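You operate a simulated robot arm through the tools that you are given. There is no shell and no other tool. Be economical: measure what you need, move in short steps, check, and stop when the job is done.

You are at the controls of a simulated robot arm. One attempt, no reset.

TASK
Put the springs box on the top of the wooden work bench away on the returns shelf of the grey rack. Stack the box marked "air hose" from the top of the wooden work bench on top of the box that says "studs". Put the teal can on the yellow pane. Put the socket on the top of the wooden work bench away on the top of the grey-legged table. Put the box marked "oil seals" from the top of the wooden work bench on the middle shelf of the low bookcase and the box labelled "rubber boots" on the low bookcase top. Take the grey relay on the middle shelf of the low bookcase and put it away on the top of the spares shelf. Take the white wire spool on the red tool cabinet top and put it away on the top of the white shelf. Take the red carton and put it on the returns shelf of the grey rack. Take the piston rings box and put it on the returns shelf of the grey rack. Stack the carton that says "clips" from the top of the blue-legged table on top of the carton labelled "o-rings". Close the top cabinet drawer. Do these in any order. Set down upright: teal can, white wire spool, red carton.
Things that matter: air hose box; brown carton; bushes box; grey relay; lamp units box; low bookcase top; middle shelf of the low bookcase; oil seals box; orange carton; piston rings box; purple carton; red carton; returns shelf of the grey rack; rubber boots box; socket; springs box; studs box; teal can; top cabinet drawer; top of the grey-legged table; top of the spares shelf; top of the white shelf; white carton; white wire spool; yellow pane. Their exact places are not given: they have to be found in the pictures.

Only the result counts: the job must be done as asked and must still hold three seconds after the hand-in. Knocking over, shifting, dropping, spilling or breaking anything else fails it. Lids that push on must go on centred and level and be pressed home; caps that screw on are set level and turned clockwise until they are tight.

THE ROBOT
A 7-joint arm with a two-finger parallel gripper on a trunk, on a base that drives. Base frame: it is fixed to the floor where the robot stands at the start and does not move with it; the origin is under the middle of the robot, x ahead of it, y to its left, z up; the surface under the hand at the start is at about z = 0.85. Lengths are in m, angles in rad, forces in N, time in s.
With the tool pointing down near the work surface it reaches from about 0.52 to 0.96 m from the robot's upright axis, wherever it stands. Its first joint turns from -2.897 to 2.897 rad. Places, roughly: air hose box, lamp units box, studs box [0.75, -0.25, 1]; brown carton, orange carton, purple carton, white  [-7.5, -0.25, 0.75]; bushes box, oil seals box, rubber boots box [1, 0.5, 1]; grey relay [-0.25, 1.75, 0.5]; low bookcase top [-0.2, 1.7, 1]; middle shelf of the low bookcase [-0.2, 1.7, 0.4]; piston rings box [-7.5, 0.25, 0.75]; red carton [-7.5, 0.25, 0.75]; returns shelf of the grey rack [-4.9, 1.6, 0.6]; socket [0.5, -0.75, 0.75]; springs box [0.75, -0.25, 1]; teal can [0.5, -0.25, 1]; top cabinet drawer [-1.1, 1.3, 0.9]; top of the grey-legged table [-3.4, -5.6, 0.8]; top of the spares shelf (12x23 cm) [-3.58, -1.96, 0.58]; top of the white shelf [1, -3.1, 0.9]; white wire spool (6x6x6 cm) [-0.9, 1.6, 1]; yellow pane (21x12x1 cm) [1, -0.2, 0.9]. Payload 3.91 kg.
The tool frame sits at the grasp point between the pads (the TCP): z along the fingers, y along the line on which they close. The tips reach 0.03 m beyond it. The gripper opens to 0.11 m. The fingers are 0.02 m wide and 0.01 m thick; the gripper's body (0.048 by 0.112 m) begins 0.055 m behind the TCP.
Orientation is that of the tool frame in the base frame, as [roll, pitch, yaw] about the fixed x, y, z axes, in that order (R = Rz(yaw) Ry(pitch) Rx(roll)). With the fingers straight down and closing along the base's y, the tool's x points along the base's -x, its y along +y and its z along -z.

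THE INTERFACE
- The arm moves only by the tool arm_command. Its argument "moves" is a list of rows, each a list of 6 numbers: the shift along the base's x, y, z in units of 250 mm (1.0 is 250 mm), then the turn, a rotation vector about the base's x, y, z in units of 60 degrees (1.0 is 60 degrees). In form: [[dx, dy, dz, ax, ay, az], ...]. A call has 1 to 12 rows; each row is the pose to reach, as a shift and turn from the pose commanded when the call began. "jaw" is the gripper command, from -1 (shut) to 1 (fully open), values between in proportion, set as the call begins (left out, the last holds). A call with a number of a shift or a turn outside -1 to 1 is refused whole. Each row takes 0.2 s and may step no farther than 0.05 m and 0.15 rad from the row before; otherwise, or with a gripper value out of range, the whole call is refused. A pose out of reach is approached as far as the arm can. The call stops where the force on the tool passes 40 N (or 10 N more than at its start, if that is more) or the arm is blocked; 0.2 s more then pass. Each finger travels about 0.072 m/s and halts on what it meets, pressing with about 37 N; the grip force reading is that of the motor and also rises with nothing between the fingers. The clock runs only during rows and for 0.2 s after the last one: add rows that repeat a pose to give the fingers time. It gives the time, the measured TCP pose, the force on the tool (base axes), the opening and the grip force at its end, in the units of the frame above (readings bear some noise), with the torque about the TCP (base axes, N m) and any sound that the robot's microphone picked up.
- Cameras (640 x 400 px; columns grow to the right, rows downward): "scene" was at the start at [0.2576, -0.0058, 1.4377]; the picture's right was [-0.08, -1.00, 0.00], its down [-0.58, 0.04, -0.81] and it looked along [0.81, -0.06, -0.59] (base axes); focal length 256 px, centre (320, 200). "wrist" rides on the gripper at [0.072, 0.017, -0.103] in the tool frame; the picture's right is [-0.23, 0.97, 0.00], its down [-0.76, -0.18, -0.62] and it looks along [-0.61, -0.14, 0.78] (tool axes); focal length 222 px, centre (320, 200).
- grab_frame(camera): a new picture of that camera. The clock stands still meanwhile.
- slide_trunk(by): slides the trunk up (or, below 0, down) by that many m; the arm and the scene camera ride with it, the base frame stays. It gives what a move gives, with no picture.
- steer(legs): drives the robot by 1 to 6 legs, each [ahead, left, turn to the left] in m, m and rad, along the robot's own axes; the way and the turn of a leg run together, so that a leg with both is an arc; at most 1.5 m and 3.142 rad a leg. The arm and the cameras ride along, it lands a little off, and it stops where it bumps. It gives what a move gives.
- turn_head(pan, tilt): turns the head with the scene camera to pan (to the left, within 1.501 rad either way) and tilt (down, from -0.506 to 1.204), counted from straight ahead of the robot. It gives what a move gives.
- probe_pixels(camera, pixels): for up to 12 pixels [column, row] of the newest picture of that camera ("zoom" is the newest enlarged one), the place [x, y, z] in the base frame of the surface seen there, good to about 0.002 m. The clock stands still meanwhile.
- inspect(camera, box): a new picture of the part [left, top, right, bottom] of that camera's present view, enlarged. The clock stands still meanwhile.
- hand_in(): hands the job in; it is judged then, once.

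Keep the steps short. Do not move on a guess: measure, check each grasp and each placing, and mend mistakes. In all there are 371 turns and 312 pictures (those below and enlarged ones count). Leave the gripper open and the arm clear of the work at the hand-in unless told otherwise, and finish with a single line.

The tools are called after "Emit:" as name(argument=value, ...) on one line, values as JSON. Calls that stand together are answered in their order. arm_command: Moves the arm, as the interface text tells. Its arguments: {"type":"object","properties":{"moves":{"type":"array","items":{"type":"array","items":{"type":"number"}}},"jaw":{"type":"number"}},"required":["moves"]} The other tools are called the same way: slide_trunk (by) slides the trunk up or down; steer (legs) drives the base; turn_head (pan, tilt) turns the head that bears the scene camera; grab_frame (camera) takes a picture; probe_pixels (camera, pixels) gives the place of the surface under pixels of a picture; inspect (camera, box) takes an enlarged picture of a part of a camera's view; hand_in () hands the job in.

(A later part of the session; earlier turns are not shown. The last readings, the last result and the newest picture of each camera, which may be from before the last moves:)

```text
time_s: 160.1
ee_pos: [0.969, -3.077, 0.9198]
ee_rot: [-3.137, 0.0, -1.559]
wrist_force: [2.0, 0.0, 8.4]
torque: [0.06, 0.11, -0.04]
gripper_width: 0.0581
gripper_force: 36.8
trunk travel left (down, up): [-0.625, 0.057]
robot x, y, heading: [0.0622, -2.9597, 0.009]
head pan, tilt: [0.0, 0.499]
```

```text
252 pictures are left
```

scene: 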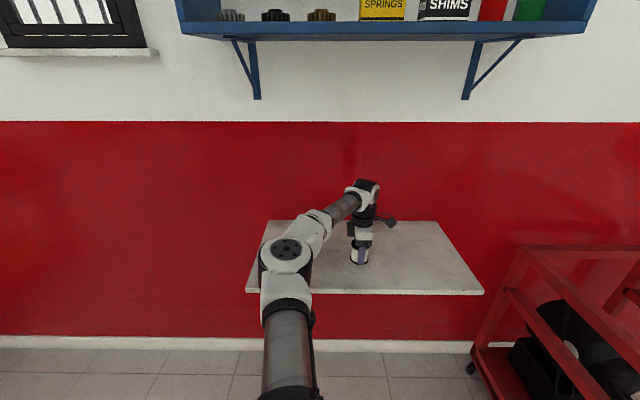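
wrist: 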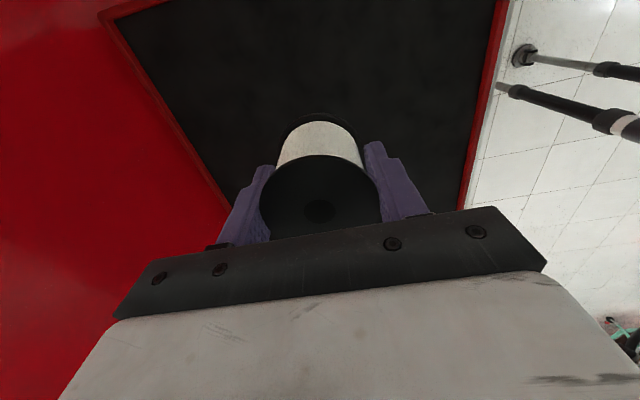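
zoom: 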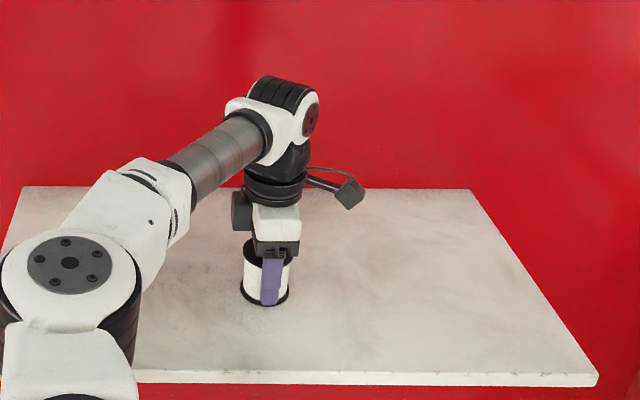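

Emit:
arm_command(moves=[[0, 0, 0.004, 0, 0, 0], [0, 0, 0.004, 0, 0, 0], [0, 0, 0.004, 0, 0, 0], [0, 0, 0.15, 0, 0, 0], [0, 0, 0.34, 0, 0, 0], [0, 0, 0.53, 0, 0, 0], [-0.12, 0, 0.65, 0, 0, 0], [-0.24, 0, 0.77, 0, 0, 0], [-0.4, 0, 0.85, 0, 0, 0], [-0.56, 0, 0.9, 0, 0, 0], [-0.72, 0, 0.95, 0, 0, 0]], jaw=1)

Emit:
inspect(camera="scene", box=[240, 150, 500, 310])

Emit:
steer(legs=[[-0.12, 0, 0], [0, 1.15, 0], [0, 1.1, 0]])

Emit:
turn_head(pan=0.0, tilt=0.8)

Emit:
grab_frame(camera="scene")

```text
time_s: 162.5
ee_pos: [0.7885, -3.0747, 1.1576]
ee_rot: [-3.14, 0.003, -1.559]
wrist_force: [0.2, 0.1, -0.5]
torque: [-0.01, -0.02, -0.01]
gripper_width: 0.1099
gripper_force: 0.1
trunk travel left (down, up): [-0.625, 0.057]
robot x, y, heading: [0.0607, -2.9612, 0.015]
head pan, tilt: [0.0, 0.499]
```

```text
2.46 times, centred on (370, 230) of scene
```

zoom: 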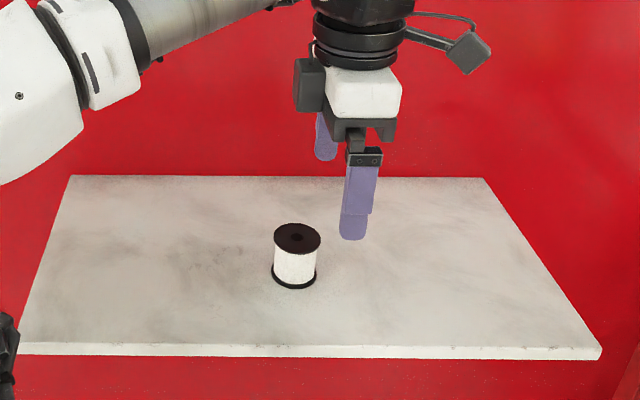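

```text
time_s: 180.8
ee_pos: [0.6059, -0.8209, 1.1557]
ee_rot: [3.141, 0.0, -1.532]
wrist_force: [-0.3, 0.0, 0.5]
torque: [0.01, 0.01, 0.03]
gripper_width: 0.11
gripper_force: 0.0
trunk travel left (down, up): [-0.625, 0.057]
robot x, y, heading: [-0.1248, -0.7231, 0.039]
head pan, tilt: [0.0, 0.499]
```

```text
time_s: 181.6
ee_pos: [0.6067, -0.8217, 1.1564]
ee_rot: [3.14, 0.002, -1.529]
wrist_force: [-1.1, 0.3, -0.2]
torque: [-0.01, 0.06, -0.01]
gripper_width: 0.1101
gripper_force: 0.0
trunk travel left (down, up): [-0.625, 0.057]
robot x, y, heading: [-0.1229, -0.7296, 0.044]
head pan, tilt: [0.0, 0.799]
```

```text
250 pictures are left
```

scene: 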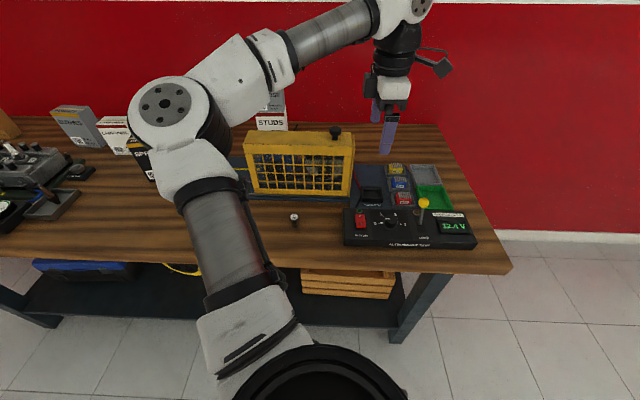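

The spool stands upright. Now I'll measure the socket at (295,218).

Emit:
inspect(camera="scene", box=[275, 200, 315, 235])

Emit:
probe_pixels(camera="scene", pixels=[[292, 216], [295, 214], [298, 216], [295, 222], [295, 230], [306, 218], [280, 225]])

```text
11.43 times, centred on (295, 218) of scene
```

zoom: 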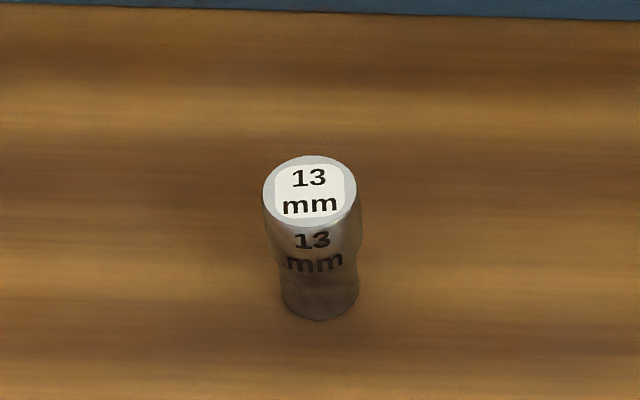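

```text
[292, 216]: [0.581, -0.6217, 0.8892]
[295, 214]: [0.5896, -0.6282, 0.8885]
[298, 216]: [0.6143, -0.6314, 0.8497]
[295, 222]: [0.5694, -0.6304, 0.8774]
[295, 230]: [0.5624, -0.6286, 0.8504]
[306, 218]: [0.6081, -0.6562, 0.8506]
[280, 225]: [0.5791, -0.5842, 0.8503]
```

Emit:
probe_pixels(camera="zoom", pixels=[[268, 190], [352, 190], [310, 160], [310, 220], [310, 192]])

```text
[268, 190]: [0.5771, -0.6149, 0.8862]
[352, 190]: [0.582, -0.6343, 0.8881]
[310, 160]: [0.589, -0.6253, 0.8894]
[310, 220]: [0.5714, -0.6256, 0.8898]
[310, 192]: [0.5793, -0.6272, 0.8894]
```

Emit:
probe_pixels(camera="scene", pixels=[[300, 190], [300, 170], [300, 197], [345, 235], [300, 140]])

Emit:
arm_command(moves=[[-0.02, 0.16, 0, 0, 0, 0], [-0.04, 0.32, 0, 0, 0, 0], [-0.06, 0.48, 0, 0, 0, 0], [-0.08, 0.64, 0, 0, 0, 0], [-0.107, 0.787, 0, 0, 0, 0], [-0.107, 0.787, -0.18, 0, 0, 0], [-0.107, 0.787, -0.36, 0, 0, 0], [-0.107, 0.787, -0.54, 0, 0, 0], [-0.107, 0.787, -0.72, 0, 0, 0]], jaw=0)

Emit:
grab_frame(camera="wrist")

```text
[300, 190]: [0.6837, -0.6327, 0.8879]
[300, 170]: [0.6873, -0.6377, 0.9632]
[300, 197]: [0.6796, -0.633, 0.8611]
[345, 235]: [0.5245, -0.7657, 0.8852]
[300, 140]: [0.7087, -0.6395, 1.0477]
```

```text
time_s: 183.6
ee_pos: [0.5792, -0.6226, 0.9739]
ee_rot: [-3.139, 0.002, -1.53]
wrist_force: [0.8, 0.6, -0.8]
torque: [0.02, 0.01, 0.0]
gripper_width: 0.055
gripper_force: 0.1
trunk travel left (down, up): [-0.625, 0.057]
robot x, y, heading: [-0.1249, -0.7261, 0.038]
head pan, tilt: [0.0, 0.799]
```

```text
248 pictures are left
```

wrist: 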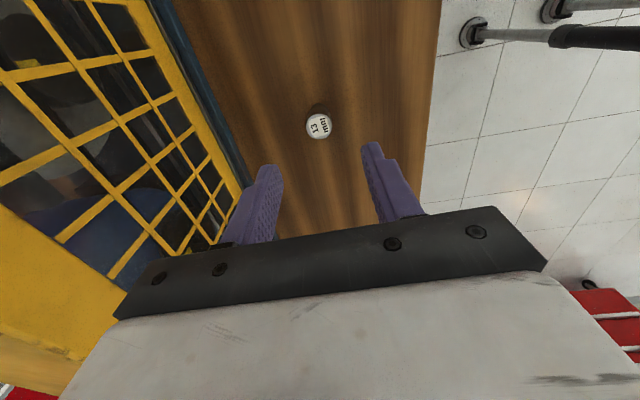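

Emit:
arm_command(moves=[[0, -0.008, -0.16, 0, 0, 0], [0, -0.008, -0.3, 0, 0, 0], [0, -0.008, -0.358, 0, 0, 0]])

Emit:
arm_command(moves=[[0, 0, 0, 0, 0, 0], [0, 0, 0, 0, 0, 0], [0, 0, 0, 0, 0, 0], [0, 0, 0, 0, 0, 0], [0, 0, 0, 0, 0, 0]], jaw=-1)

Emit:
arm_command(moves=[[0, 0, 0.02, 0, 0, 0], [0, 0, 0.06, 0, 0, 0], [0, 0, 0.15, 0, 0, 0], [0, 0, 0.3, 0, 0, 0], [0, 0, 0.45, 0, 0, 0], [0, 0, 0.6, 0, 0, 0], [0, 0, 0.75, 0, 0, 0], [0, 0, 0.9, 0, 0, 0]])

Emit:
grab_frame(camera="wrist")

```text
time_s: 184.4
ee_pos: [0.5797, -0.625, 0.8879]
ee_rot: [-3.14, 0.0, -1.533]
wrist_force: [0.3, 1.2, 0.0]
torque: [-0.02, -0.02, -0.05]
gripper_width: 0.0552
gripper_force: 0.1
trunk travel left (down, up): [-0.625, 0.057]
robot x, y, heading: [-0.1226, -0.7262, 0.039]
head pan, tilt: [0.0, 0.799]
```

```text
time_s: 185.6
ee_pos: [0.5796, -0.6246, 0.886]
ee_rot: [3.141, 0.001, -1.531]
wrist_force: [0.0, -0.1, -0.7]
torque: [0.0, -0.01, 0.02]
gripper_width: 0.0227
gripper_force: 36.9
trunk travel left (down, up): [-0.625, 0.057]
robot x, y, heading: [-0.1257, -0.7245, 0.042]
head pan, tilt: [0.0, 0.799]
```

```text
time_s: 187.4
ee_pos: [0.5765, -0.6268, 1.1114]
ee_rot: [3.141, 0.0, -1.531]
wrist_force: [0.5, -0.1, -0.6]
torque: [-0.02, -0.01, 0.01]
gripper_width: 0.0227
gripper_force: 36.7
trunk travel left (down, up): [-0.625, 0.057]
robot x, y, heading: [-0.1259, -0.7255, 0.038]
head pan, tilt: [0.0, 0.799]
```

```text
247 pictures are left
```

wrist: 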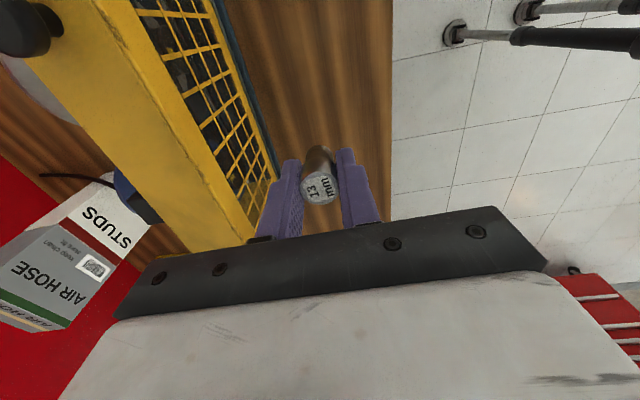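

The socket is held. I'll head for the grey-legged table, first driving down the corridor and looking.

Emit:
steer(legs=[[-0.2, 0, 0], [0, 0, -1.6], [1.4, 0, 0], [0.9, 0, 0]])

Emit:
turn_head(pan=-0.5, tilt=0.3)

Emit:
grab_frame(camera="scene")

Emit:
turn_head(pan=-1.4, tilt=0.3)

Emit:
grab_frame(camera="scene")

```text
time_s: 203.9
ee_pos: [-0.1802, -3.7241, 1.1127]
ee_rot: [3.14, 0.002, -3.117]
wrist_force: [-0.6, 0.0, -0.1]
torque: [0.0, 0.0, 0.03]
gripper_width: 0.0226
gripper_force: 37.1
trunk travel left (down, up): [-0.625, 0.057]
robot x, y, heading: [-0.269, -3.0194, -1.547]
head pan, tilt: [0.0, 0.799]
```

```text
time_s: 204.8
ee_pos: [-0.1798, -3.7242, 1.1112]
ee_rot: [3.141, 0.001, -3.117]
wrist_force: [-0.4, 0.3, -0.5]
torque: [0.01, 0.0, -0.01]
gripper_width: 0.0226
gripper_force: 36.8
trunk travel left (down, up): [-0.625, 0.057]
robot x, y, heading: [-0.2687, -3.0215, -1.544]
head pan, tilt: [-0.499, 0.3]
```

```text
246 pictures are left
```

scene: 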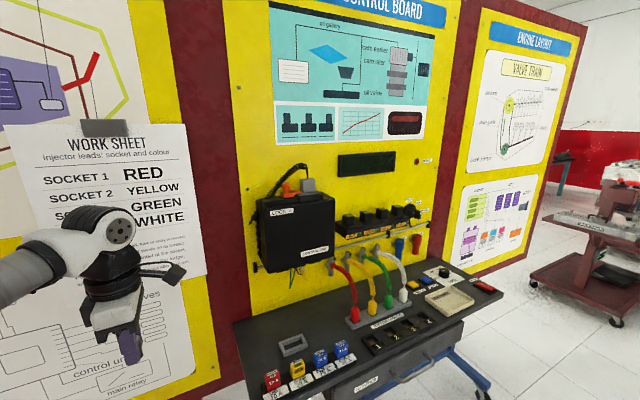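

```text
time_s: 206.0
ee_pos: [-0.1804, -3.7238, 1.1126]
ee_rot: [3.141, 0.001, -3.119]
wrist_force: [-0.5, -0.5, -0.6]
torque: [-0.01, -0.01, 0.0]
gripper_width: 0.0226
gripper_force: 37.5
trunk travel left (down, up): [-0.625, 0.057]
robot x, y, heading: [-0.2688, -3.0219, -1.542]
head pan, tilt: [-1.4, 0.3]
```

```text
245 pictures are left
```

scene: 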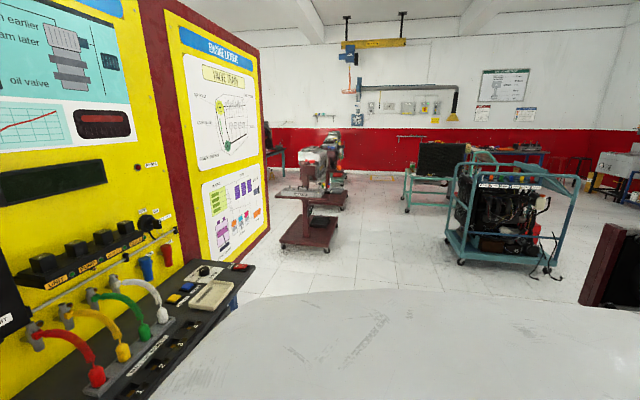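

I'm close to the display boards. I'll measure obstacles for the path west.

Emit:
probe_pixels(camera="scene", pixels=[[240, 265], [600, 260], [460, 262], [550, 275], [320, 250], [235, 270], [270, 170], [520, 155], [410, 205], [590, 190], [190, 230], [340, 205]])

Emit:
inspect(camera="scene", box=[240, 100, 640, 300])

```text
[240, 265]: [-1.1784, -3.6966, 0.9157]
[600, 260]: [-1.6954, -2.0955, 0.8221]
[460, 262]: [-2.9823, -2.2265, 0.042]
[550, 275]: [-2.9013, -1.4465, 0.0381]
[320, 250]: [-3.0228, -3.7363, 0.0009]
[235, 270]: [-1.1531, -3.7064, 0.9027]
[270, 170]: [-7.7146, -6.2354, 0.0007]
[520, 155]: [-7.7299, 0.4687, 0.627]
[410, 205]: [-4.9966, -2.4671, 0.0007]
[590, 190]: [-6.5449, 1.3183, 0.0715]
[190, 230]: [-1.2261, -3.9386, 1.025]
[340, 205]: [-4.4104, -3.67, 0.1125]
```

```text
1.60 times, centred on (440, 200) of scene
```

zoom: 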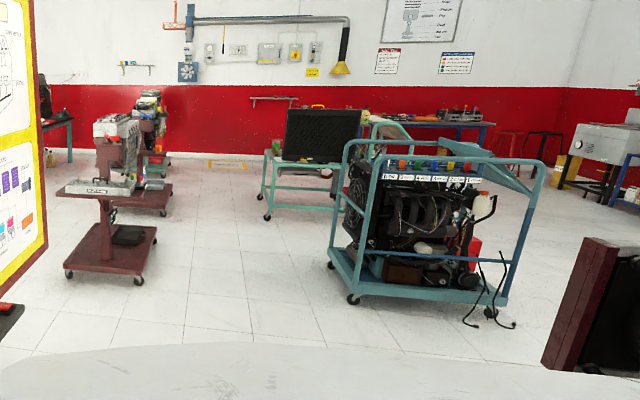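

Emit:
steer(legs=[[-0.15, 0, 0], [0, 0, -1.598], [1.4, 0, 0], [0.6, 0, 0], [0, 0, 1.571]])

Emit:
turn_head(pan=-0.2, tilt=0.4)

Emit:
grab_frame(camera="scene")

```text
time_s: 224.9
ee_pos: [-2.196, -3.5995, 1.1123]
ee_rot: [3.14, 0.002, -3.134]
wrist_force: [-0.4, 0.5, -0.8]
torque: [0.0, 0.0, 0.01]
gripper_width: 0.0226
gripper_force: 37.2
trunk travel left (down, up): [-0.625, 0.057]
robot x, y, heading: [-2.2779, -2.8962, -1.558]
head pan, tilt: [-1.4, 0.3]
```

```text
time_s: 226.3
ee_pos: [-2.1972, -3.5999, 1.1118]
ee_rot: [3.139, 0.002, -3.132]
wrist_force: [0.0, 0.5, 0.0]
torque: [0.01, -0.01, 0.03]
gripper_width: 0.0226
gripper_force: 37.3
trunk travel left (down, up): [-0.625, 0.057]
robot x, y, heading: [-2.2766, -2.8963, -1.563]
head pan, tilt: [-0.201, 0.4]
```

```text
243 pictures are left
```

scene: 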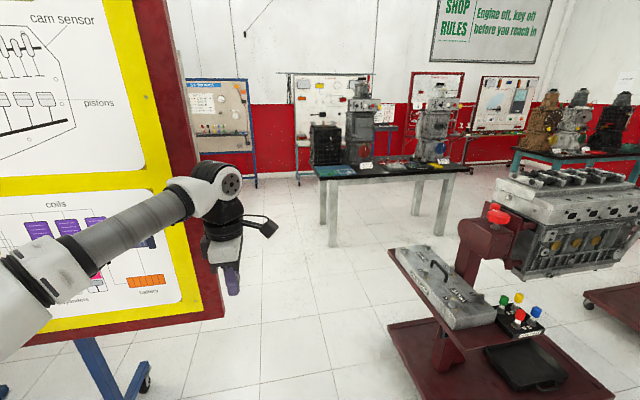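

Emit:
probe_pixels(camera="scene", pixels=[[325, 178], [345, 172], [450, 172], [392, 165], [398, 158], [330, 240], [222, 300], [390, 330], [400, 258], [150, 365], [437, 230], [170, 200]])

Emit:
inspect(camera="scene", box=[280, 80, 500, 250])

```text
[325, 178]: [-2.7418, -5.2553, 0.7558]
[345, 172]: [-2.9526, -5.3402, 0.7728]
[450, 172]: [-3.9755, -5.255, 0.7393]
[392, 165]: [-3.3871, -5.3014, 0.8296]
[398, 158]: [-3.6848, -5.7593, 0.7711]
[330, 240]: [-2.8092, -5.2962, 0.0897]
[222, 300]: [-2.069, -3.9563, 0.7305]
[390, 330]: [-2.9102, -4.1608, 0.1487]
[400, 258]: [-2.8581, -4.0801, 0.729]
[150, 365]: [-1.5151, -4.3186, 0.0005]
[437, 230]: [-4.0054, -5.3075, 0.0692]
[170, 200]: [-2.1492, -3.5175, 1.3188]
```

```text
2.35 times, centred on (390, 165) of scene
```

zoom: 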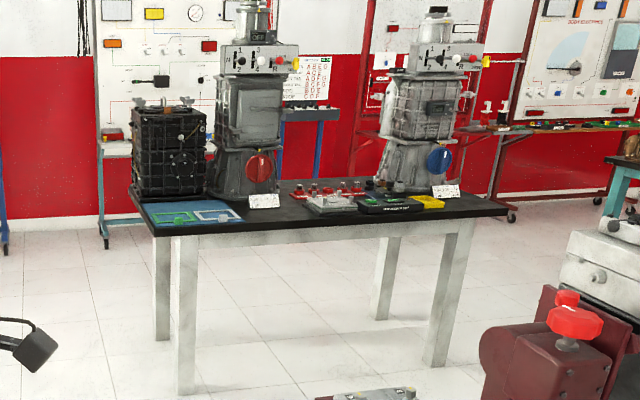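

Emit:
turn_head(pan=-1.2, tilt=1.2)

Emit:
grab_frame(camera="scene")

```text
time_s: 227.5
ee_pos: [-2.1964, -3.5994, 1.1118]
ee_rot: [3.141, 0.003, -3.132]
wrist_force: [0.4, 0.5, -0.6]
torque: [0.01, 0.03, -0.04]
gripper_width: 0.0225
gripper_force: 37.0
trunk travel left (down, up): [-0.625, 0.057]
robot x, y, heading: [-2.275, -2.893, -1.562]
head pan, tilt: [-1.201, 1.201]
```

```text
241 pictures are left
```

scene: 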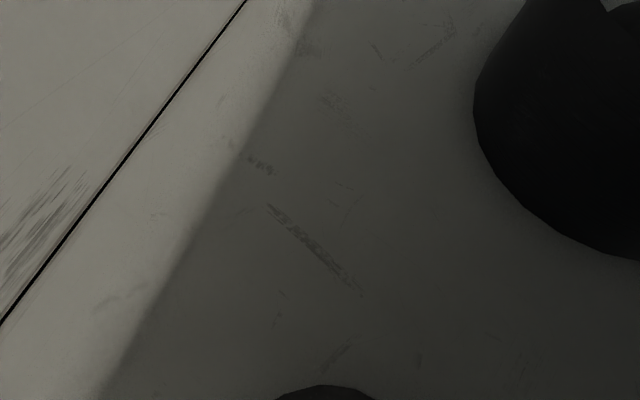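

Emit:
turn_head(pan=-1.5, tilt=0.6)

Emit:
grab_frame(camera="scene")

Emit:
probe_pixels(camera="scene", pixels=[[320, 240], [320, 230], [320, 250], [200, 250], [450, 250], [320, 300], [100, 300], [550, 300]])

```text
time_s: 228.5
ee_pos: [-2.1963, -3.6006, 1.1117]
ee_rot: [-3.141, 0.001, -3.133]
wrist_force: [-0.9, 0.4, -0.1]
torque: [0.02, 0.01, 0.02]
gripper_width: 0.0226
gripper_force: 36.4
trunk travel left (down, up): [-0.625, 0.057]
robot x, y, heading: [-2.2741, -2.8948, -1.561]
head pan, tilt: [-1.499, 0.6]
```

```text
240 pictures are left
```

scene: 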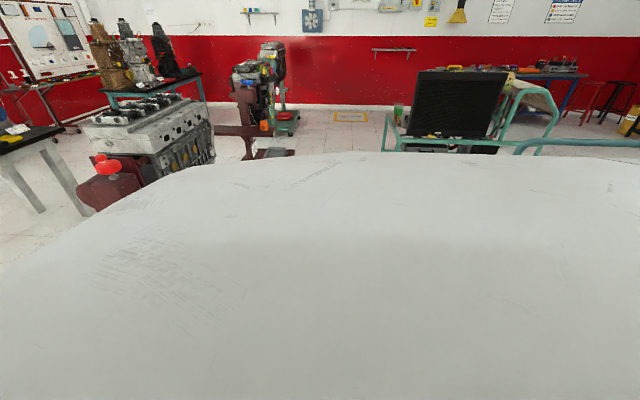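

```text
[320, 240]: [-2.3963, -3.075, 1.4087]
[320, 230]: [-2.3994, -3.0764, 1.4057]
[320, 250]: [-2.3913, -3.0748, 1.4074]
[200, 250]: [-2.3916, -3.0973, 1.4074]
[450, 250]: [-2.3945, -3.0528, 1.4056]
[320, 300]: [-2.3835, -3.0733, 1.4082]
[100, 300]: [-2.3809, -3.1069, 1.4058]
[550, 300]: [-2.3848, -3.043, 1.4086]
```

Emit:
turn_head(pan=0.3, tilt=0.5)

Emit:
grab_frame(camera="scene")

```text
time_s: 230.3
ee_pos: [-2.1965, -3.6004, 1.1111]
ee_rot: [3.14, 0.002, -3.133]
wrist_force: [0.1, 0.1, -0.5]
torque: [-0.03, 0.0, 0.0]
gripper_width: 0.0227
gripper_force: 37.3
trunk travel left (down, up): [-0.625, 0.057]
robot x, y, heading: [-2.2727, -2.8976, -1.559]
head pan, tilt: [0.3, 0.499]
```

```text
239 pictures are left
```

scene: 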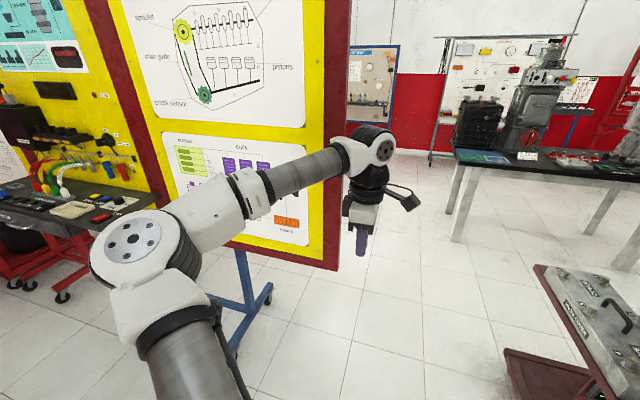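

Emit:
probe_pixels(camera="scene", pixels=[[110, 240], [135, 240], [100, 270], [345, 150], [335, 260], [272, 295], [225, 340], [540, 270], [505, 355], [180, 360]])

```text
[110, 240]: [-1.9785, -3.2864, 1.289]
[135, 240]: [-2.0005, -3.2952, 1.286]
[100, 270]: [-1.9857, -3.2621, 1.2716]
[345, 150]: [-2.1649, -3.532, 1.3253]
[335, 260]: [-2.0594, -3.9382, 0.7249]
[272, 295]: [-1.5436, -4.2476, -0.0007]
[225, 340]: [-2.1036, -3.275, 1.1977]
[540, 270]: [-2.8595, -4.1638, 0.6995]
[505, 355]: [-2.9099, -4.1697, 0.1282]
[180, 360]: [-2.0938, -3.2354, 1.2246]
```

Gap is about 0.8 m between the board edge (x -2.06) and the cart (x -2.86). I'll centre on x -2.45 and go through.

Emit:
steer(legs=[[0, -0.18, 0], [0.7, 0, 0], [0.6, 0, 0]])

Emit:
turn_head(pan=-0.4, tilt=0.6)

Emit:
grab_frame(camera="scene")

```text
time_s: 238.8
ee_pos: [-2.3741, -4.9077, 1.1118]
ee_rot: [-3.141, 0.002, -3.14]
wrist_force: [0.5, -0.4, 0.1]
torque: [0.01, 0.01, -0.04]
gripper_width: 0.0227
gripper_force: 37.3
trunk travel left (down, up): [-0.625, 0.057]
robot x, y, heading: [-2.448, -4.201, -1.569]
head pan, tilt: [0.3, 0.499]
```

```text
time_s: 239.9
ee_pos: [-2.3733, -4.9062, 1.1124]
ee_rot: [-3.142, 0.002, -3.141]
wrist_force: [-0.4, 0.1, -0.1]
torque: [-0.01, -0.01, 0.05]
gripper_width: 0.0225
gripper_force: 37.2
trunk travel left (down, up): [-0.625, 0.057]
robot x, y, heading: [-2.4484, -4.2015, -1.561]
head pan, tilt: [-0.4, 0.6]
```

```text
238 pictures are left
```

scene: 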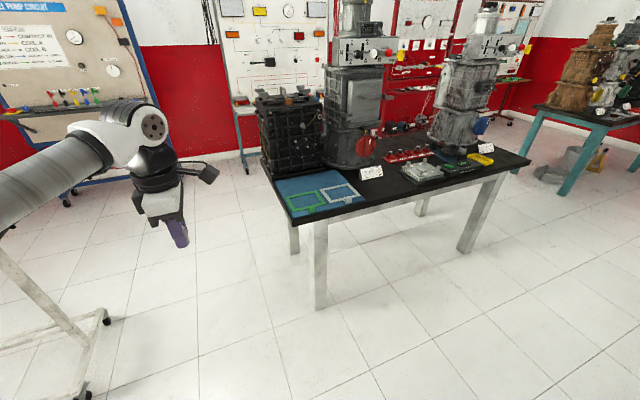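

Emit:
inspect(camera="scene", box=[255, 120, 535, 225])

Emit:
probe_pixels(camera="scene", pixels=[[380, 190], [395, 188], [385, 183], [372, 172], [405, 178], [355, 197], [385, 197], [470, 172], [510, 162], [520, 158], [500, 155], [330, 210]])

```text
2.29 times, centred on (395, 172) of scene
```

zoom: 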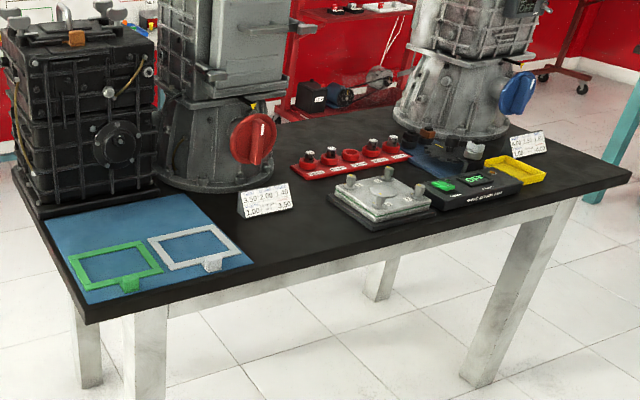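

```text
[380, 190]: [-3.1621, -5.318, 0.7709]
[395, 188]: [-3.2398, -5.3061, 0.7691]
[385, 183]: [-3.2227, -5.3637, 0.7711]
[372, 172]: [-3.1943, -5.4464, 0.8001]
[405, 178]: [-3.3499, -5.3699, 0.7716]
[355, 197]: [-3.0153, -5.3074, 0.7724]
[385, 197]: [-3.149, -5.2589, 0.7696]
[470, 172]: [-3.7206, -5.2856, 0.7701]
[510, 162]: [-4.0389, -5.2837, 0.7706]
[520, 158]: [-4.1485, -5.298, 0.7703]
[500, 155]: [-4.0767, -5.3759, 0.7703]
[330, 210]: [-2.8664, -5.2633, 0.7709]
```

Emit:
turn_head(pan=-1.2, tilt=0.7)

Emit:
grab_frame(camera="scene")

```text
time_s: 241.1
ee_pos: [-2.3733, -4.9077, 1.1117]
ee_rot: [3.141, 0.001, -3.14]
wrist_force: [-0.3, 0.0, -0.3]
torque: [0.01, -0.01, -0.02]
gripper_width: 0.0225
gripper_force: 37.3
trunk travel left (down, up): [-0.625, 0.057]
robot x, y, heading: [-2.4492, -4.2045, -1.566]
head pan, tilt: [-1.201, 0.7]
```

```text
236 pictures are left
```

scene: 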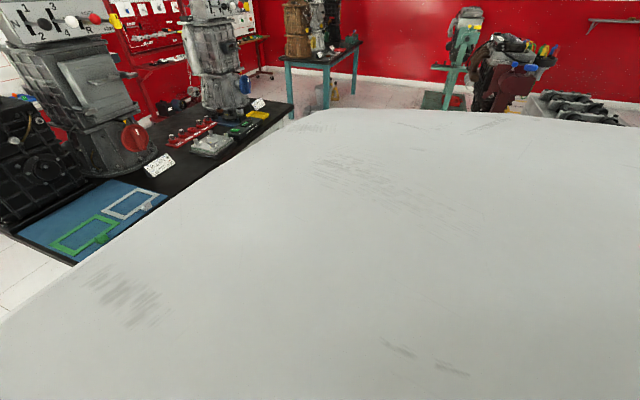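

The cart's south edge is at y≈-4.17. I'll move ahead, then right, keeping the tip in front of the table.

Emit:
steer(legs=[[0.25, 0, 0], [0, -0.75, 0]])

Emit:
turn_head(pan=-0.1, tilt=0.7)

Emit:
grab_frame(camera="scene")

```text
time_s: 245.3
ee_pos: [-2.612, -5.1628, 1.1125]
ee_rot: [3.142, -0.001, 3.135]
wrist_force: [-0.2, 0.1, -0.3]
torque: [0.03, 0.06, -0.02]
gripper_width: 0.0226
gripper_force: 36.8
trunk travel left (down, up): [-0.625, 0.057]
robot x, y, heading: [-2.6841, -4.4631, -1.569]
head pan, tilt: [-1.201, 0.7]
stopped in leg 2: the robot was blocked; the commanded pose is now the measured one
```

```text
time_s: 246.7
ee_pos: [-2.6126, -5.1634, 1.1126]
ee_rot: [-3.141, 0.002, 3.137]
wrist_force: [-0.2, -0.1, -0.9]
torque: [0.0, 0.01, -0.05]
gripper_width: 0.0224
gripper_force: 36.7
trunk travel left (down, up): [-0.625, 0.057]
robot x, y, heading: [-2.6802, -4.4599, -1.572]
head pan, tilt: [-0.099, 0.7]
```

```text
235 pictures are left
```

scene: 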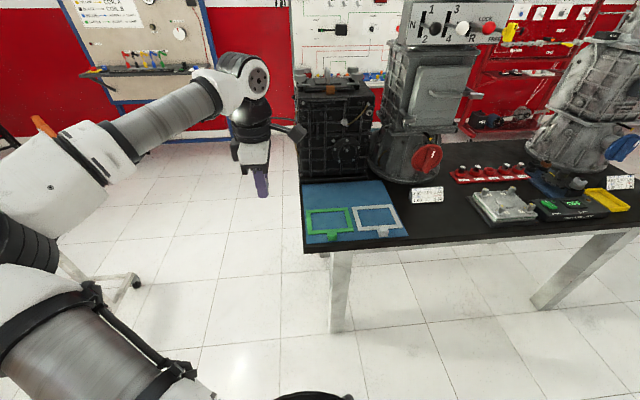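

The robot touched the cart on its right at x -2.68. I'll ease left a bit, swing the arm west in front of the table, then check whether the cart is undisturbed.

Emit:
steer(legs=[[0, 0.04, 0]])

Emit:
arm_command(moves=[[-0.18, 0, 0, 0, 0, 0], [-0.36, 0, 0, 0, 0, 0], [-0.54, 0, 0, 0, 0, 0], [-0.72, 0, 0, 0, 0, 0], [-0.9, 0, 0, 0, 0, 0], [-1, 0, 0, 0, 0, 0]])

Emit:
arm_command(moves=[[-0.18, 0, 0, 0, 0, 0], [-0.36, 0, 0, 0, 0, 0], [-0.54, 0, 0, 0, 0, 0], [-0.72, 0, 0, 0, 0, 0], [-0.9, 0, 0, 0, 0, 0], [-1, 0, 0, 0, 0, 0]])

Emit:
turn_head(pan=-0.4, tilt=0.7)

Emit:
grab_frame(camera="scene")

```text
time_s: 247.7
ee_pos: [-2.573, -5.1644, 1.1119]
ee_rot: [3.141, 0.001, 3.139]
wrist_force: [0.7, -0.7, -0.5]
torque: [0.0, 0.0, -0.02]
gripper_width: 0.0225
gripper_force: 36.5
trunk travel left (down, up): [-0.625, 0.057]
robot x, y, heading: [-2.6403, -4.4564, -1.569]
head pan, tilt: [-0.099, 0.7]
```

```text
time_s: 249.1
ee_pos: [-2.8253, -5.1641, 1.114]
ee_rot: [-3.139, 0.001, 3.137]
wrist_force: [0.6, 0.3, -0.6]
torque: [0.0, 0.01, -0.01]
gripper_width: 0.0226
gripper_force: 37.7
trunk travel left (down, up): [-0.625, 0.057]
robot x, y, heading: [-2.6432, -4.4603, -1.571]
head pan, tilt: [-0.099, 0.7]
```

```text
time_s: 250.5
ee_pos: [-3.0726, -5.1658, 1.1136]
ee_rot: [-3.139, 0.003, 3.138]
wrist_force: [0.4, 0.4, -0.9]
torque: [0.0, 0.03, -0.01]
gripper_width: 0.0225
gripper_force: 37.2
trunk travel left (down, up): [-0.625, 0.057]
robot x, y, heading: [-2.6411, -4.4591, -1.569]
head pan, tilt: [-0.099, 0.7]
```

```text
time_s: 251.3
ee_pos: [-3.0741, -5.1663, 1.1132]
ee_rot: [-3.14, 0.003, 3.138]
wrist_force: [0.1, 0.4, -0.6]
torque: [-0.01, 0.04, 0.03]
gripper_width: 0.0225
gripper_force: 36.7
trunk travel left (down, up): [-0.625, 0.057]
robot x, y, heading: [-2.6433, -4.4606, -1.567]
head pan, tilt: [-0.4, 0.7]
```

```text
234 pictures are left
```

scene: 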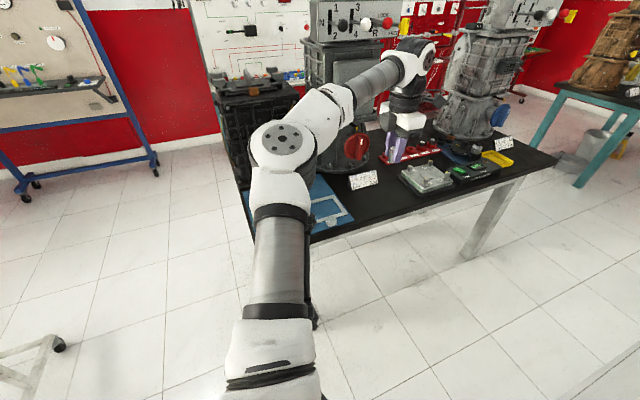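

Emit:
steer(legs=[[0.16, 0, 0]])

Emit:
arm_command(moves=[[-0.16, 0, 0, 0, 0, 0], [-0.32, -0.01, 0, 0, 0, 0], [-0.46, -0.02, 0, 0, 0, 0], [-0.46, -0.02, -0.18, 0, 0, 0], [-0.46, -0.02, -0.36, 0, 0, 0], [-0.46, -0.02, -0.54, 0, 0, 0], [-0.46, -0.02, -0.72, 0, 0, 0], [-0.46, -0.02, -0.9, 0, 0, 0]])

Emit:
inspect(camera="scene", box=[240, 60, 540, 260])

Emit:
grab_frame(camera="wrist")

```text
time_s: 252.7
ee_pos: [-3.0742, -5.327, 1.1118]
ee_rot: [-3.141, 0.0, 3.135]
wrist_force: [-0.5, 0.4, -0.1]
torque: [0.03, 0.01, -0.02]
gripper_width: 0.0224
gripper_force: 37.3
trunk travel left (down, up): [-0.625, 0.057]
robot x, y, heading: [-2.644, -4.6198, -1.574]
head pan, tilt: [-0.4, 0.7]
```

```text
time_s: 254.5
ee_pos: [-3.191, -5.3293, 0.8875]
ee_rot: [-3.141, 0.002, 3.134]
wrist_force: [-0.4, -0.3, 0.0]
torque: [0.0, 0.01, 0.0]
gripper_width: 0.0227
gripper_force: 37.1
out of reach, approached as far as the arm can: row 2, 3, 4, 5
trunk travel left (down, up): [-0.625, 0.057]
robot x, y, heading: [-2.6462, -4.6161, -1.573]
head pan, tilt: [-0.4, 0.7]
```

```text
2.00 times, centred on (390, 160) of scene
```

zoom: 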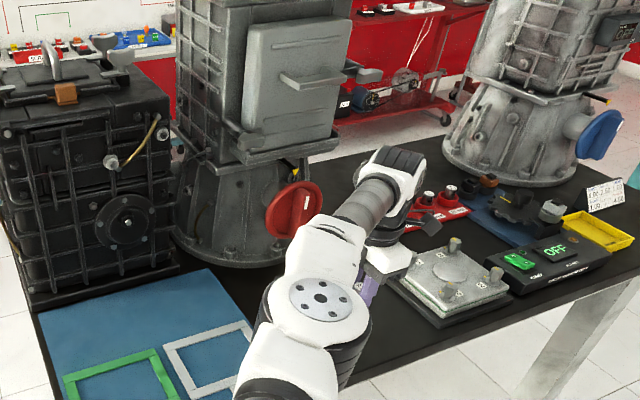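

```text
232 pictures are left
```

wrist: 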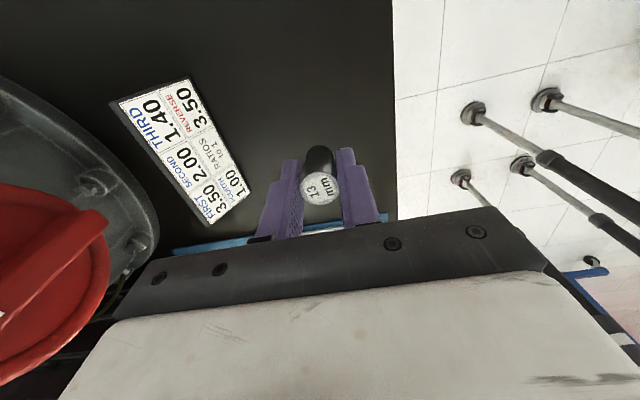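

Emit:
probe_pixels(camera="wrist", pixels=[[100, 240], [60, 200], [20, 300], [140, 200], [240, 190], [330, 120], [210, 245]])

Emit:
arm_command(moves=[[0, 0, -0.1, 0, 0, 0], [0, 0, -0.2, 0, 0, 0], [0, 0, -0.28, 0, 0, 0]])

```text
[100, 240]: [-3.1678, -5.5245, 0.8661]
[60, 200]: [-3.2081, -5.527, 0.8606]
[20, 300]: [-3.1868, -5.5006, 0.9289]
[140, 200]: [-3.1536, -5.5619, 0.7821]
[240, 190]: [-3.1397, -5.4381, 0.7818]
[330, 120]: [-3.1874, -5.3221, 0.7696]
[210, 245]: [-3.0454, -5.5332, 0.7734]
```

```text
time_s: 255.3
ee_pos: [-3.1866, -5.3284, 0.8173]
ee_rot: [-3.139, 0.002, 3.135]
wrist_force: [0.3, -0.6, -0.7]
torque: [0.01, -0.04, 0.05]
gripper_width: 0.0225
gripper_force: 36.2
out of reach, approached as far as the arm can: row 2, 3
trunk travel left (down, up): [-0.625, 0.057]
robot x, y, heading: [-2.6423, -4.6162, -1.575]
head pan, tilt: [-0.4, 0.7]
```

Emit:
arm_command(moves=[[0.1, 0.02, 0, 0, 0, 0], [0.1, 0.02, -0.02, 0, 0, 0], [0.1, 0.02, -0.035, 0, 0, 0], [0.1, 0.02, -0.045, 0, 0, 0], [0.1, 0.02, -0.055, 0, 0, 0]])

```text
time_s: 256.5
ee_pos: [-3.1624, -5.3239, 0.8062]
ee_rot: [-3.138, -0.002, 3.133]
wrist_force: [-1.4, -1.2, 9.2]
torque: [-0.06, 0.07, 0.0]
gripper_width: 0.0224
gripper_force: 36.9
trunk travel left (down, up): [-0.625, 0.057]
robot x, y, heading: [-2.6464, -4.6183, -1.566]
head pan, tilt: [-0.4, 0.7]
```

Contact. I'll open partway and lift.

Emit:
arm_command(moves=[[0, 0, 0.004, 0, 0, 0], [0, 0, 0.004, 0, 0, 0], [0, 0, 0.004, 0, 0, 0], [0, 0, 0.12, 0, 0, 0], [0, 0, 0.3, 0, 0, 0], [0, 0, 0.48, 0, 0, 0], [0, 0, 0.66, 0, 0, 0], [0, 0, 0.84, 0, 0, 0], [0, 0, 1.0, 0, 0, 0]], jaw=0)

Emit:
grab_frame(camera="wrist")

```text
time_s: 258.5
ee_pos: [-3.1637, -5.3227, 1.0554]
ee_rot: [-3.14, 0.0, 3.134]
wrist_force: [0.0, 0.7, 0.2]
torque: [0.01, 0.0, 0.0]
gripper_width: 0.055
gripper_force: 0.0
trunk travel left (down, up): [-0.625, 0.057]
robot x, y, heading: [-2.6425, -4.6201, -1.573]
head pan, tilt: [-0.4, 0.7]
```

```text
231 pictures are left
```

wrist: 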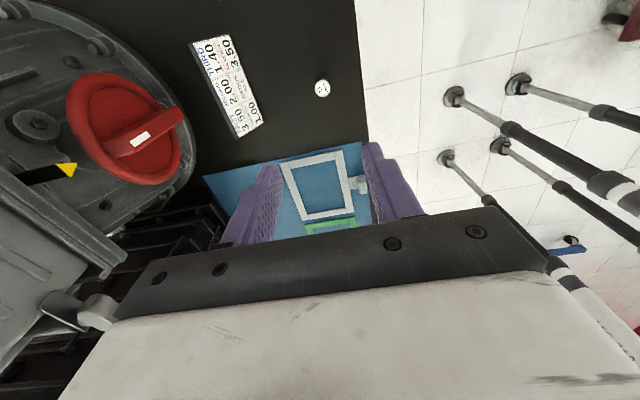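

The socket stands on the table. I'll retreat: back up, bring the arm in, and go out through the gap.

Emit:
steer(legs=[[-0.17, 0, 0]])

Emit:
arm_command(moves=[[0.18, 0, 0.05, 0, 0, 0], [0.36, 0, 0.1, 0, 0, 0], [0.54, 0, 0.15, 0, 0, 0], [0.72, 0, 0.2, 0, 0, 0], [0.9, 0, 0.2, 0, 0, 0], [1, 0, 0.2, 0, 0, 0]], jaw=1)

Emit:
arm_command(moves=[[0.18, 0, 0, 0, 0, 0], [0.36, 0, 0, 0, 0, 0], [0.54, 0, 0, 0, 0, 0], [0.72, 0, 0, 0, 0, 0], [0.9, 0, 0, 0, 0, 0], [1, 0, 0, 0, 0, 0]])

Emit:
steer(legs=[[0, 0.19, 0], [-0.8, 0, 0], [-0.75, 0, 0], [0, 0, -1.571]])

Emit:
turn_head(pan=-0.1, tilt=0.35)

Emit:
grab_frame(camera="scene")

```text
time_s: 259.9
ee_pos: [-3.1658, -5.149, 1.0568]
ee_rot: [-3.141, 0.001, 3.128]
wrist_force: [0.0, 0.3, 0.5]
torque: [-0.01, -0.02, -0.02]
gripper_width: 0.055
gripper_force: 0.1
trunk travel left (down, up): [-0.625, 0.057]
robot x, y, heading: [-2.6427, -4.4502, -1.578]
head pan, tilt: [-0.4, 0.7]
```

```text
time_s: 261.4
ee_pos: [-2.9161, -5.1505, 1.1069]
ee_rot: [-3.138, 0.001, 3.129]
wrist_force: [0.2, -0.3, 0.3]
torque: [0.0, 0.01, -0.01]
gripper_width: 0.1102
gripper_force: 0.0
trunk travel left (down, up): [-0.625, 0.057]
robot x, y, heading: [-2.6455, -4.4485, -1.583]
head pan, tilt: [-0.4, 0.7]
```

```text
time_s: 262.8
ee_pos: [-2.6682, -5.1522, 1.1041]
ee_rot: [-3.139, 0.001, 3.128]
wrist_force: [-0.2, -0.7, 1.2]
torque: [0.01, 0.0, 0.0]
gripper_width: 0.1097
gripper_force: 0.0
trunk travel left (down, up): [-0.625, 0.057]
robot x, y, heading: [-2.6405, -4.4492, -1.577]
head pan, tilt: [-0.4, 0.7]
```

```text
time_s: 276.4
ee_pos: [-3.1672, -2.8799, 1.1039]
ee_rot: [-3.139, 0.001, 1.588]
wrist_force: [1.2, 0.4, 0.0]
torque: [0.01, 0.0, 0.01]
gripper_width: 0.1098
gripper_force: 0.1
trunk travel left (down, up): [-0.625, 0.057]
robot x, y, heading: [-2.4614, -2.8863, -3.12]
head pan, tilt: [-0.4, 0.7]
```

```text
time_s: 277.2
ee_pos: [-3.1675, -2.8804, 1.104]
ee_rot: [-3.141, 0.002, 1.587]
wrist_force: [0.0, -0.6, 0.1]
torque: [0.0, 0.0, 0.04]
gripper_width: 0.11
gripper_force: 0.0
trunk travel left (down, up): [-0.625, 0.057]
robot x, y, heading: [-2.4621, -2.8822, -3.122]
head pan, tilt: [-0.099, 0.351]
```

```text
230 pictures are left
```

scene: 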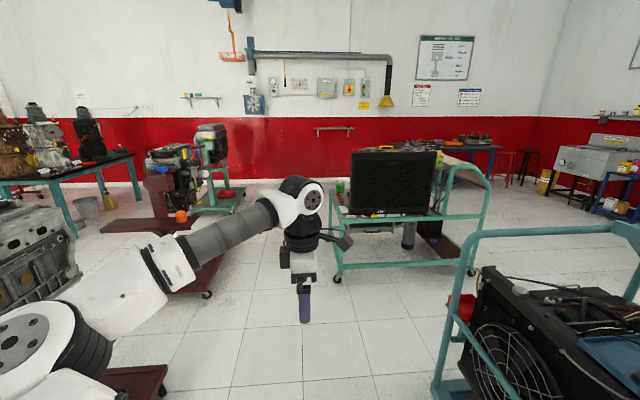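

Emit:
probe_pixels(camera="scene", pixels=[[337, 280], [470, 268], [462, 305], [600, 350], [440, 390], [208, 290], [480, 185], [500, 150], [600, 150], [230, 210], [450, 330], [620, 225]])

Emit:
inspect(camera="scene", box=[420, 210, 640, 400])

```text
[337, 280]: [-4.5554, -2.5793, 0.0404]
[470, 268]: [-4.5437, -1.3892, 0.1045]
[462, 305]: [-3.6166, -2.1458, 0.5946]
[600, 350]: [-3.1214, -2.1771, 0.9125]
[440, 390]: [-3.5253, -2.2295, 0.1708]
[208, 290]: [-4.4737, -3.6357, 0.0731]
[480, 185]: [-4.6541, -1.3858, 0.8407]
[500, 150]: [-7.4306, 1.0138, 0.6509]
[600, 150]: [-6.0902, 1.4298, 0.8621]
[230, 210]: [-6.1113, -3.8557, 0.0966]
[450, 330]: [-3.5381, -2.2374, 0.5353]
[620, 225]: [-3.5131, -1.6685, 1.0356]
```

```text
2.11 times, centred on (530, 305) of scene
```

zoom: 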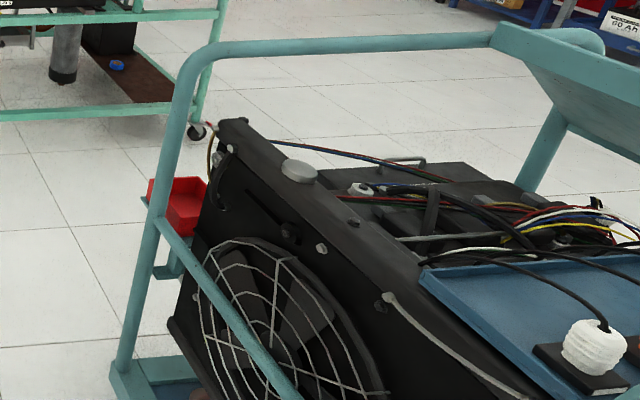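

The spares shelf is the small plate with the red bin on the west side of the blue engine cart. Now I'll go west along y≈-3.0, then north toward the blue-legged table.

Emit:
steer(legs=[[0.5, 0.12, -0.02], [1.4, 0, 0], [1.4, 0, 0], [0.35, 0, 0], [0, 0, -1.571]])

Emit:
turn_head(pan=0.0, tilt=0.3)

Emit:
grab_frame(camera="scene")

```text
time_s: 298.8
ee_pos: [-5.9697, -2.2203, 1.1057]
ee_rot: [-3.14, 0.002, -0.055]
wrist_force: [0.2, -0.2, -0.5]
torque: [0.03, 0.01, 0.05]
gripper_width: 0.1102
gripper_force: 0.0
trunk travel left (down, up): [-0.625, 0.057]
robot x, y, heading: [-6.0245, -2.9216, 1.52]
head pan, tilt: [-0.099, 0.351]
```

```text
time_s: 299.5
ee_pos: [-5.9691, -2.2197, 1.1046]
ee_rot: [-3.14, 0.003, -0.055]
wrist_force: [0.4, 0.2, 0.4]
torque: [0.02, -0.02, -0.04]
gripper_width: 0.11
gripper_force: 0.0
trunk travel left (down, up): [-0.625, 0.057]
robot x, y, heading: [-6.0233, -2.9228, 1.52]
head pan, tilt: [0.0, 0.3]
```

```text
228 pictures are left
```

scene: 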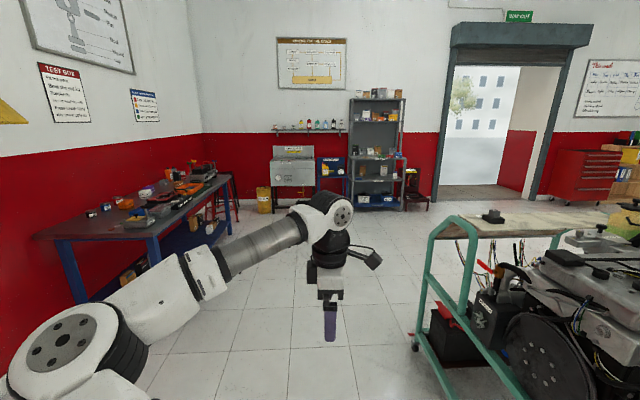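

I see the grey rack ahead at (375,150) and the blue-legged table at left. I'll drive north and look at both.

Emit:
steer(legs=[[1.4, 0, 0.05], [0.8, 0, 0]])

Emit:
turn_head(pan=0.9, tilt=0.5)

Emit:
grab_frame(camera="scene")

Emit:
turn_head(pan=-0.3, tilt=0.3)

Emit:
grab_frame(camera="scene")

```text
time_s: 310.2
ee_pos: [-5.9829, -0.0424, 1.1049]
ee_rot: [-3.14, 0.001, 0.004]
wrist_force: [0.0, -0.3, -0.2]
torque: [0.0, -0.04, -0.02]
gripper_width: 0.11
gripper_force: 0.1
trunk travel left (down, up): [-0.625, 0.057]
robot x, y, heading: [-5.9966, -0.7495, 1.578]
head pan, tilt: [0.0, 0.3]
```

```text
time_s: 311.4
ee_pos: [-5.9837, -0.0442, 1.1049]
ee_rot: [-3.14, 0.001, 0.004]
wrist_force: [-0.8, -0.8, 0.1]
torque: [0.01, 0.02, 0.02]
gripper_width: 0.1097
gripper_force: 0.1
trunk travel left (down, up): [-0.625, 0.057]
robot x, y, heading: [-5.9968, -0.7494, 1.578]
head pan, tilt: [0.901, 0.499]
```

```text
227 pictures are left
```

scene: 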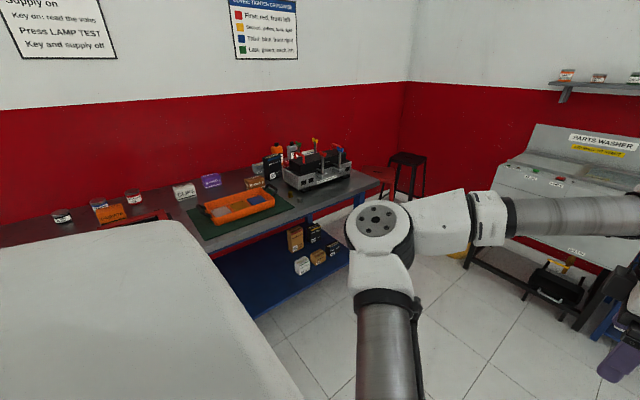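

```text
time_s: 312.9
ee_pos: [-5.9841, -0.0434, 1.1059]
ee_rot: [-3.138, 0.002, 0.003]
wrist_force: [0.4, -0.4, -0.5]
torque: [0.04, -0.03, 0.01]
gripper_width: 0.1099
gripper_force: 0.1
trunk travel left (down, up): [-0.625, 0.057]
robot x, y, heading: [-5.9964, -0.7513, 1.581]
head pan, tilt: [-0.3, 0.3]
```

```text
226 pictures are left
```

scene: 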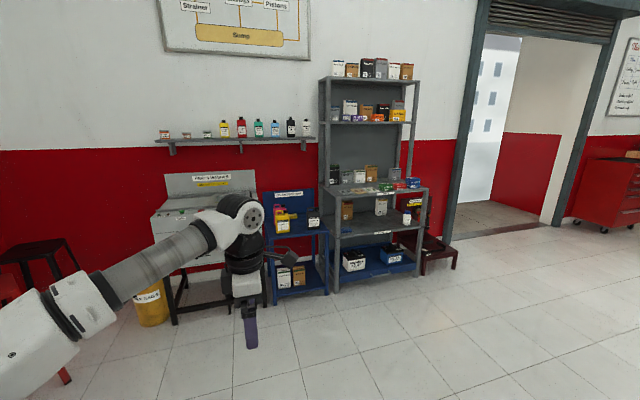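

Emit:
inspect(camera="scene", box=[310, 150, 450, 290])

Emit:
probe_pixels(camera="scene", pixels=[[380, 195], [382, 238], [365, 228], [400, 223], [335, 235], [425, 228], [380, 212], [405, 255], [330, 192], [420, 186]])

```text
2.86 times, centred on (380, 220) of scene
```

zoom: 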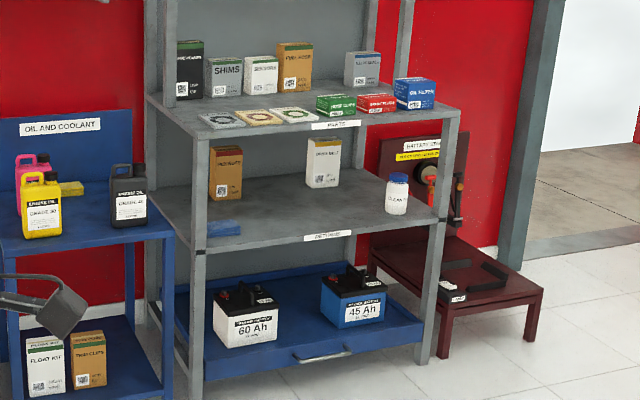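

```text
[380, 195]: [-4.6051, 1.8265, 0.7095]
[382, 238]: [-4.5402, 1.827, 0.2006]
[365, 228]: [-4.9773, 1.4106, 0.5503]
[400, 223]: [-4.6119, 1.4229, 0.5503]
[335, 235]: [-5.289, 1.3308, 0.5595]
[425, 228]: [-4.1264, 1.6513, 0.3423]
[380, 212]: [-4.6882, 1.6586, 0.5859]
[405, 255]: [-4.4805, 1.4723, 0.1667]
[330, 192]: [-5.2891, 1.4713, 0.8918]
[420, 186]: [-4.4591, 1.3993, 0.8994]
```

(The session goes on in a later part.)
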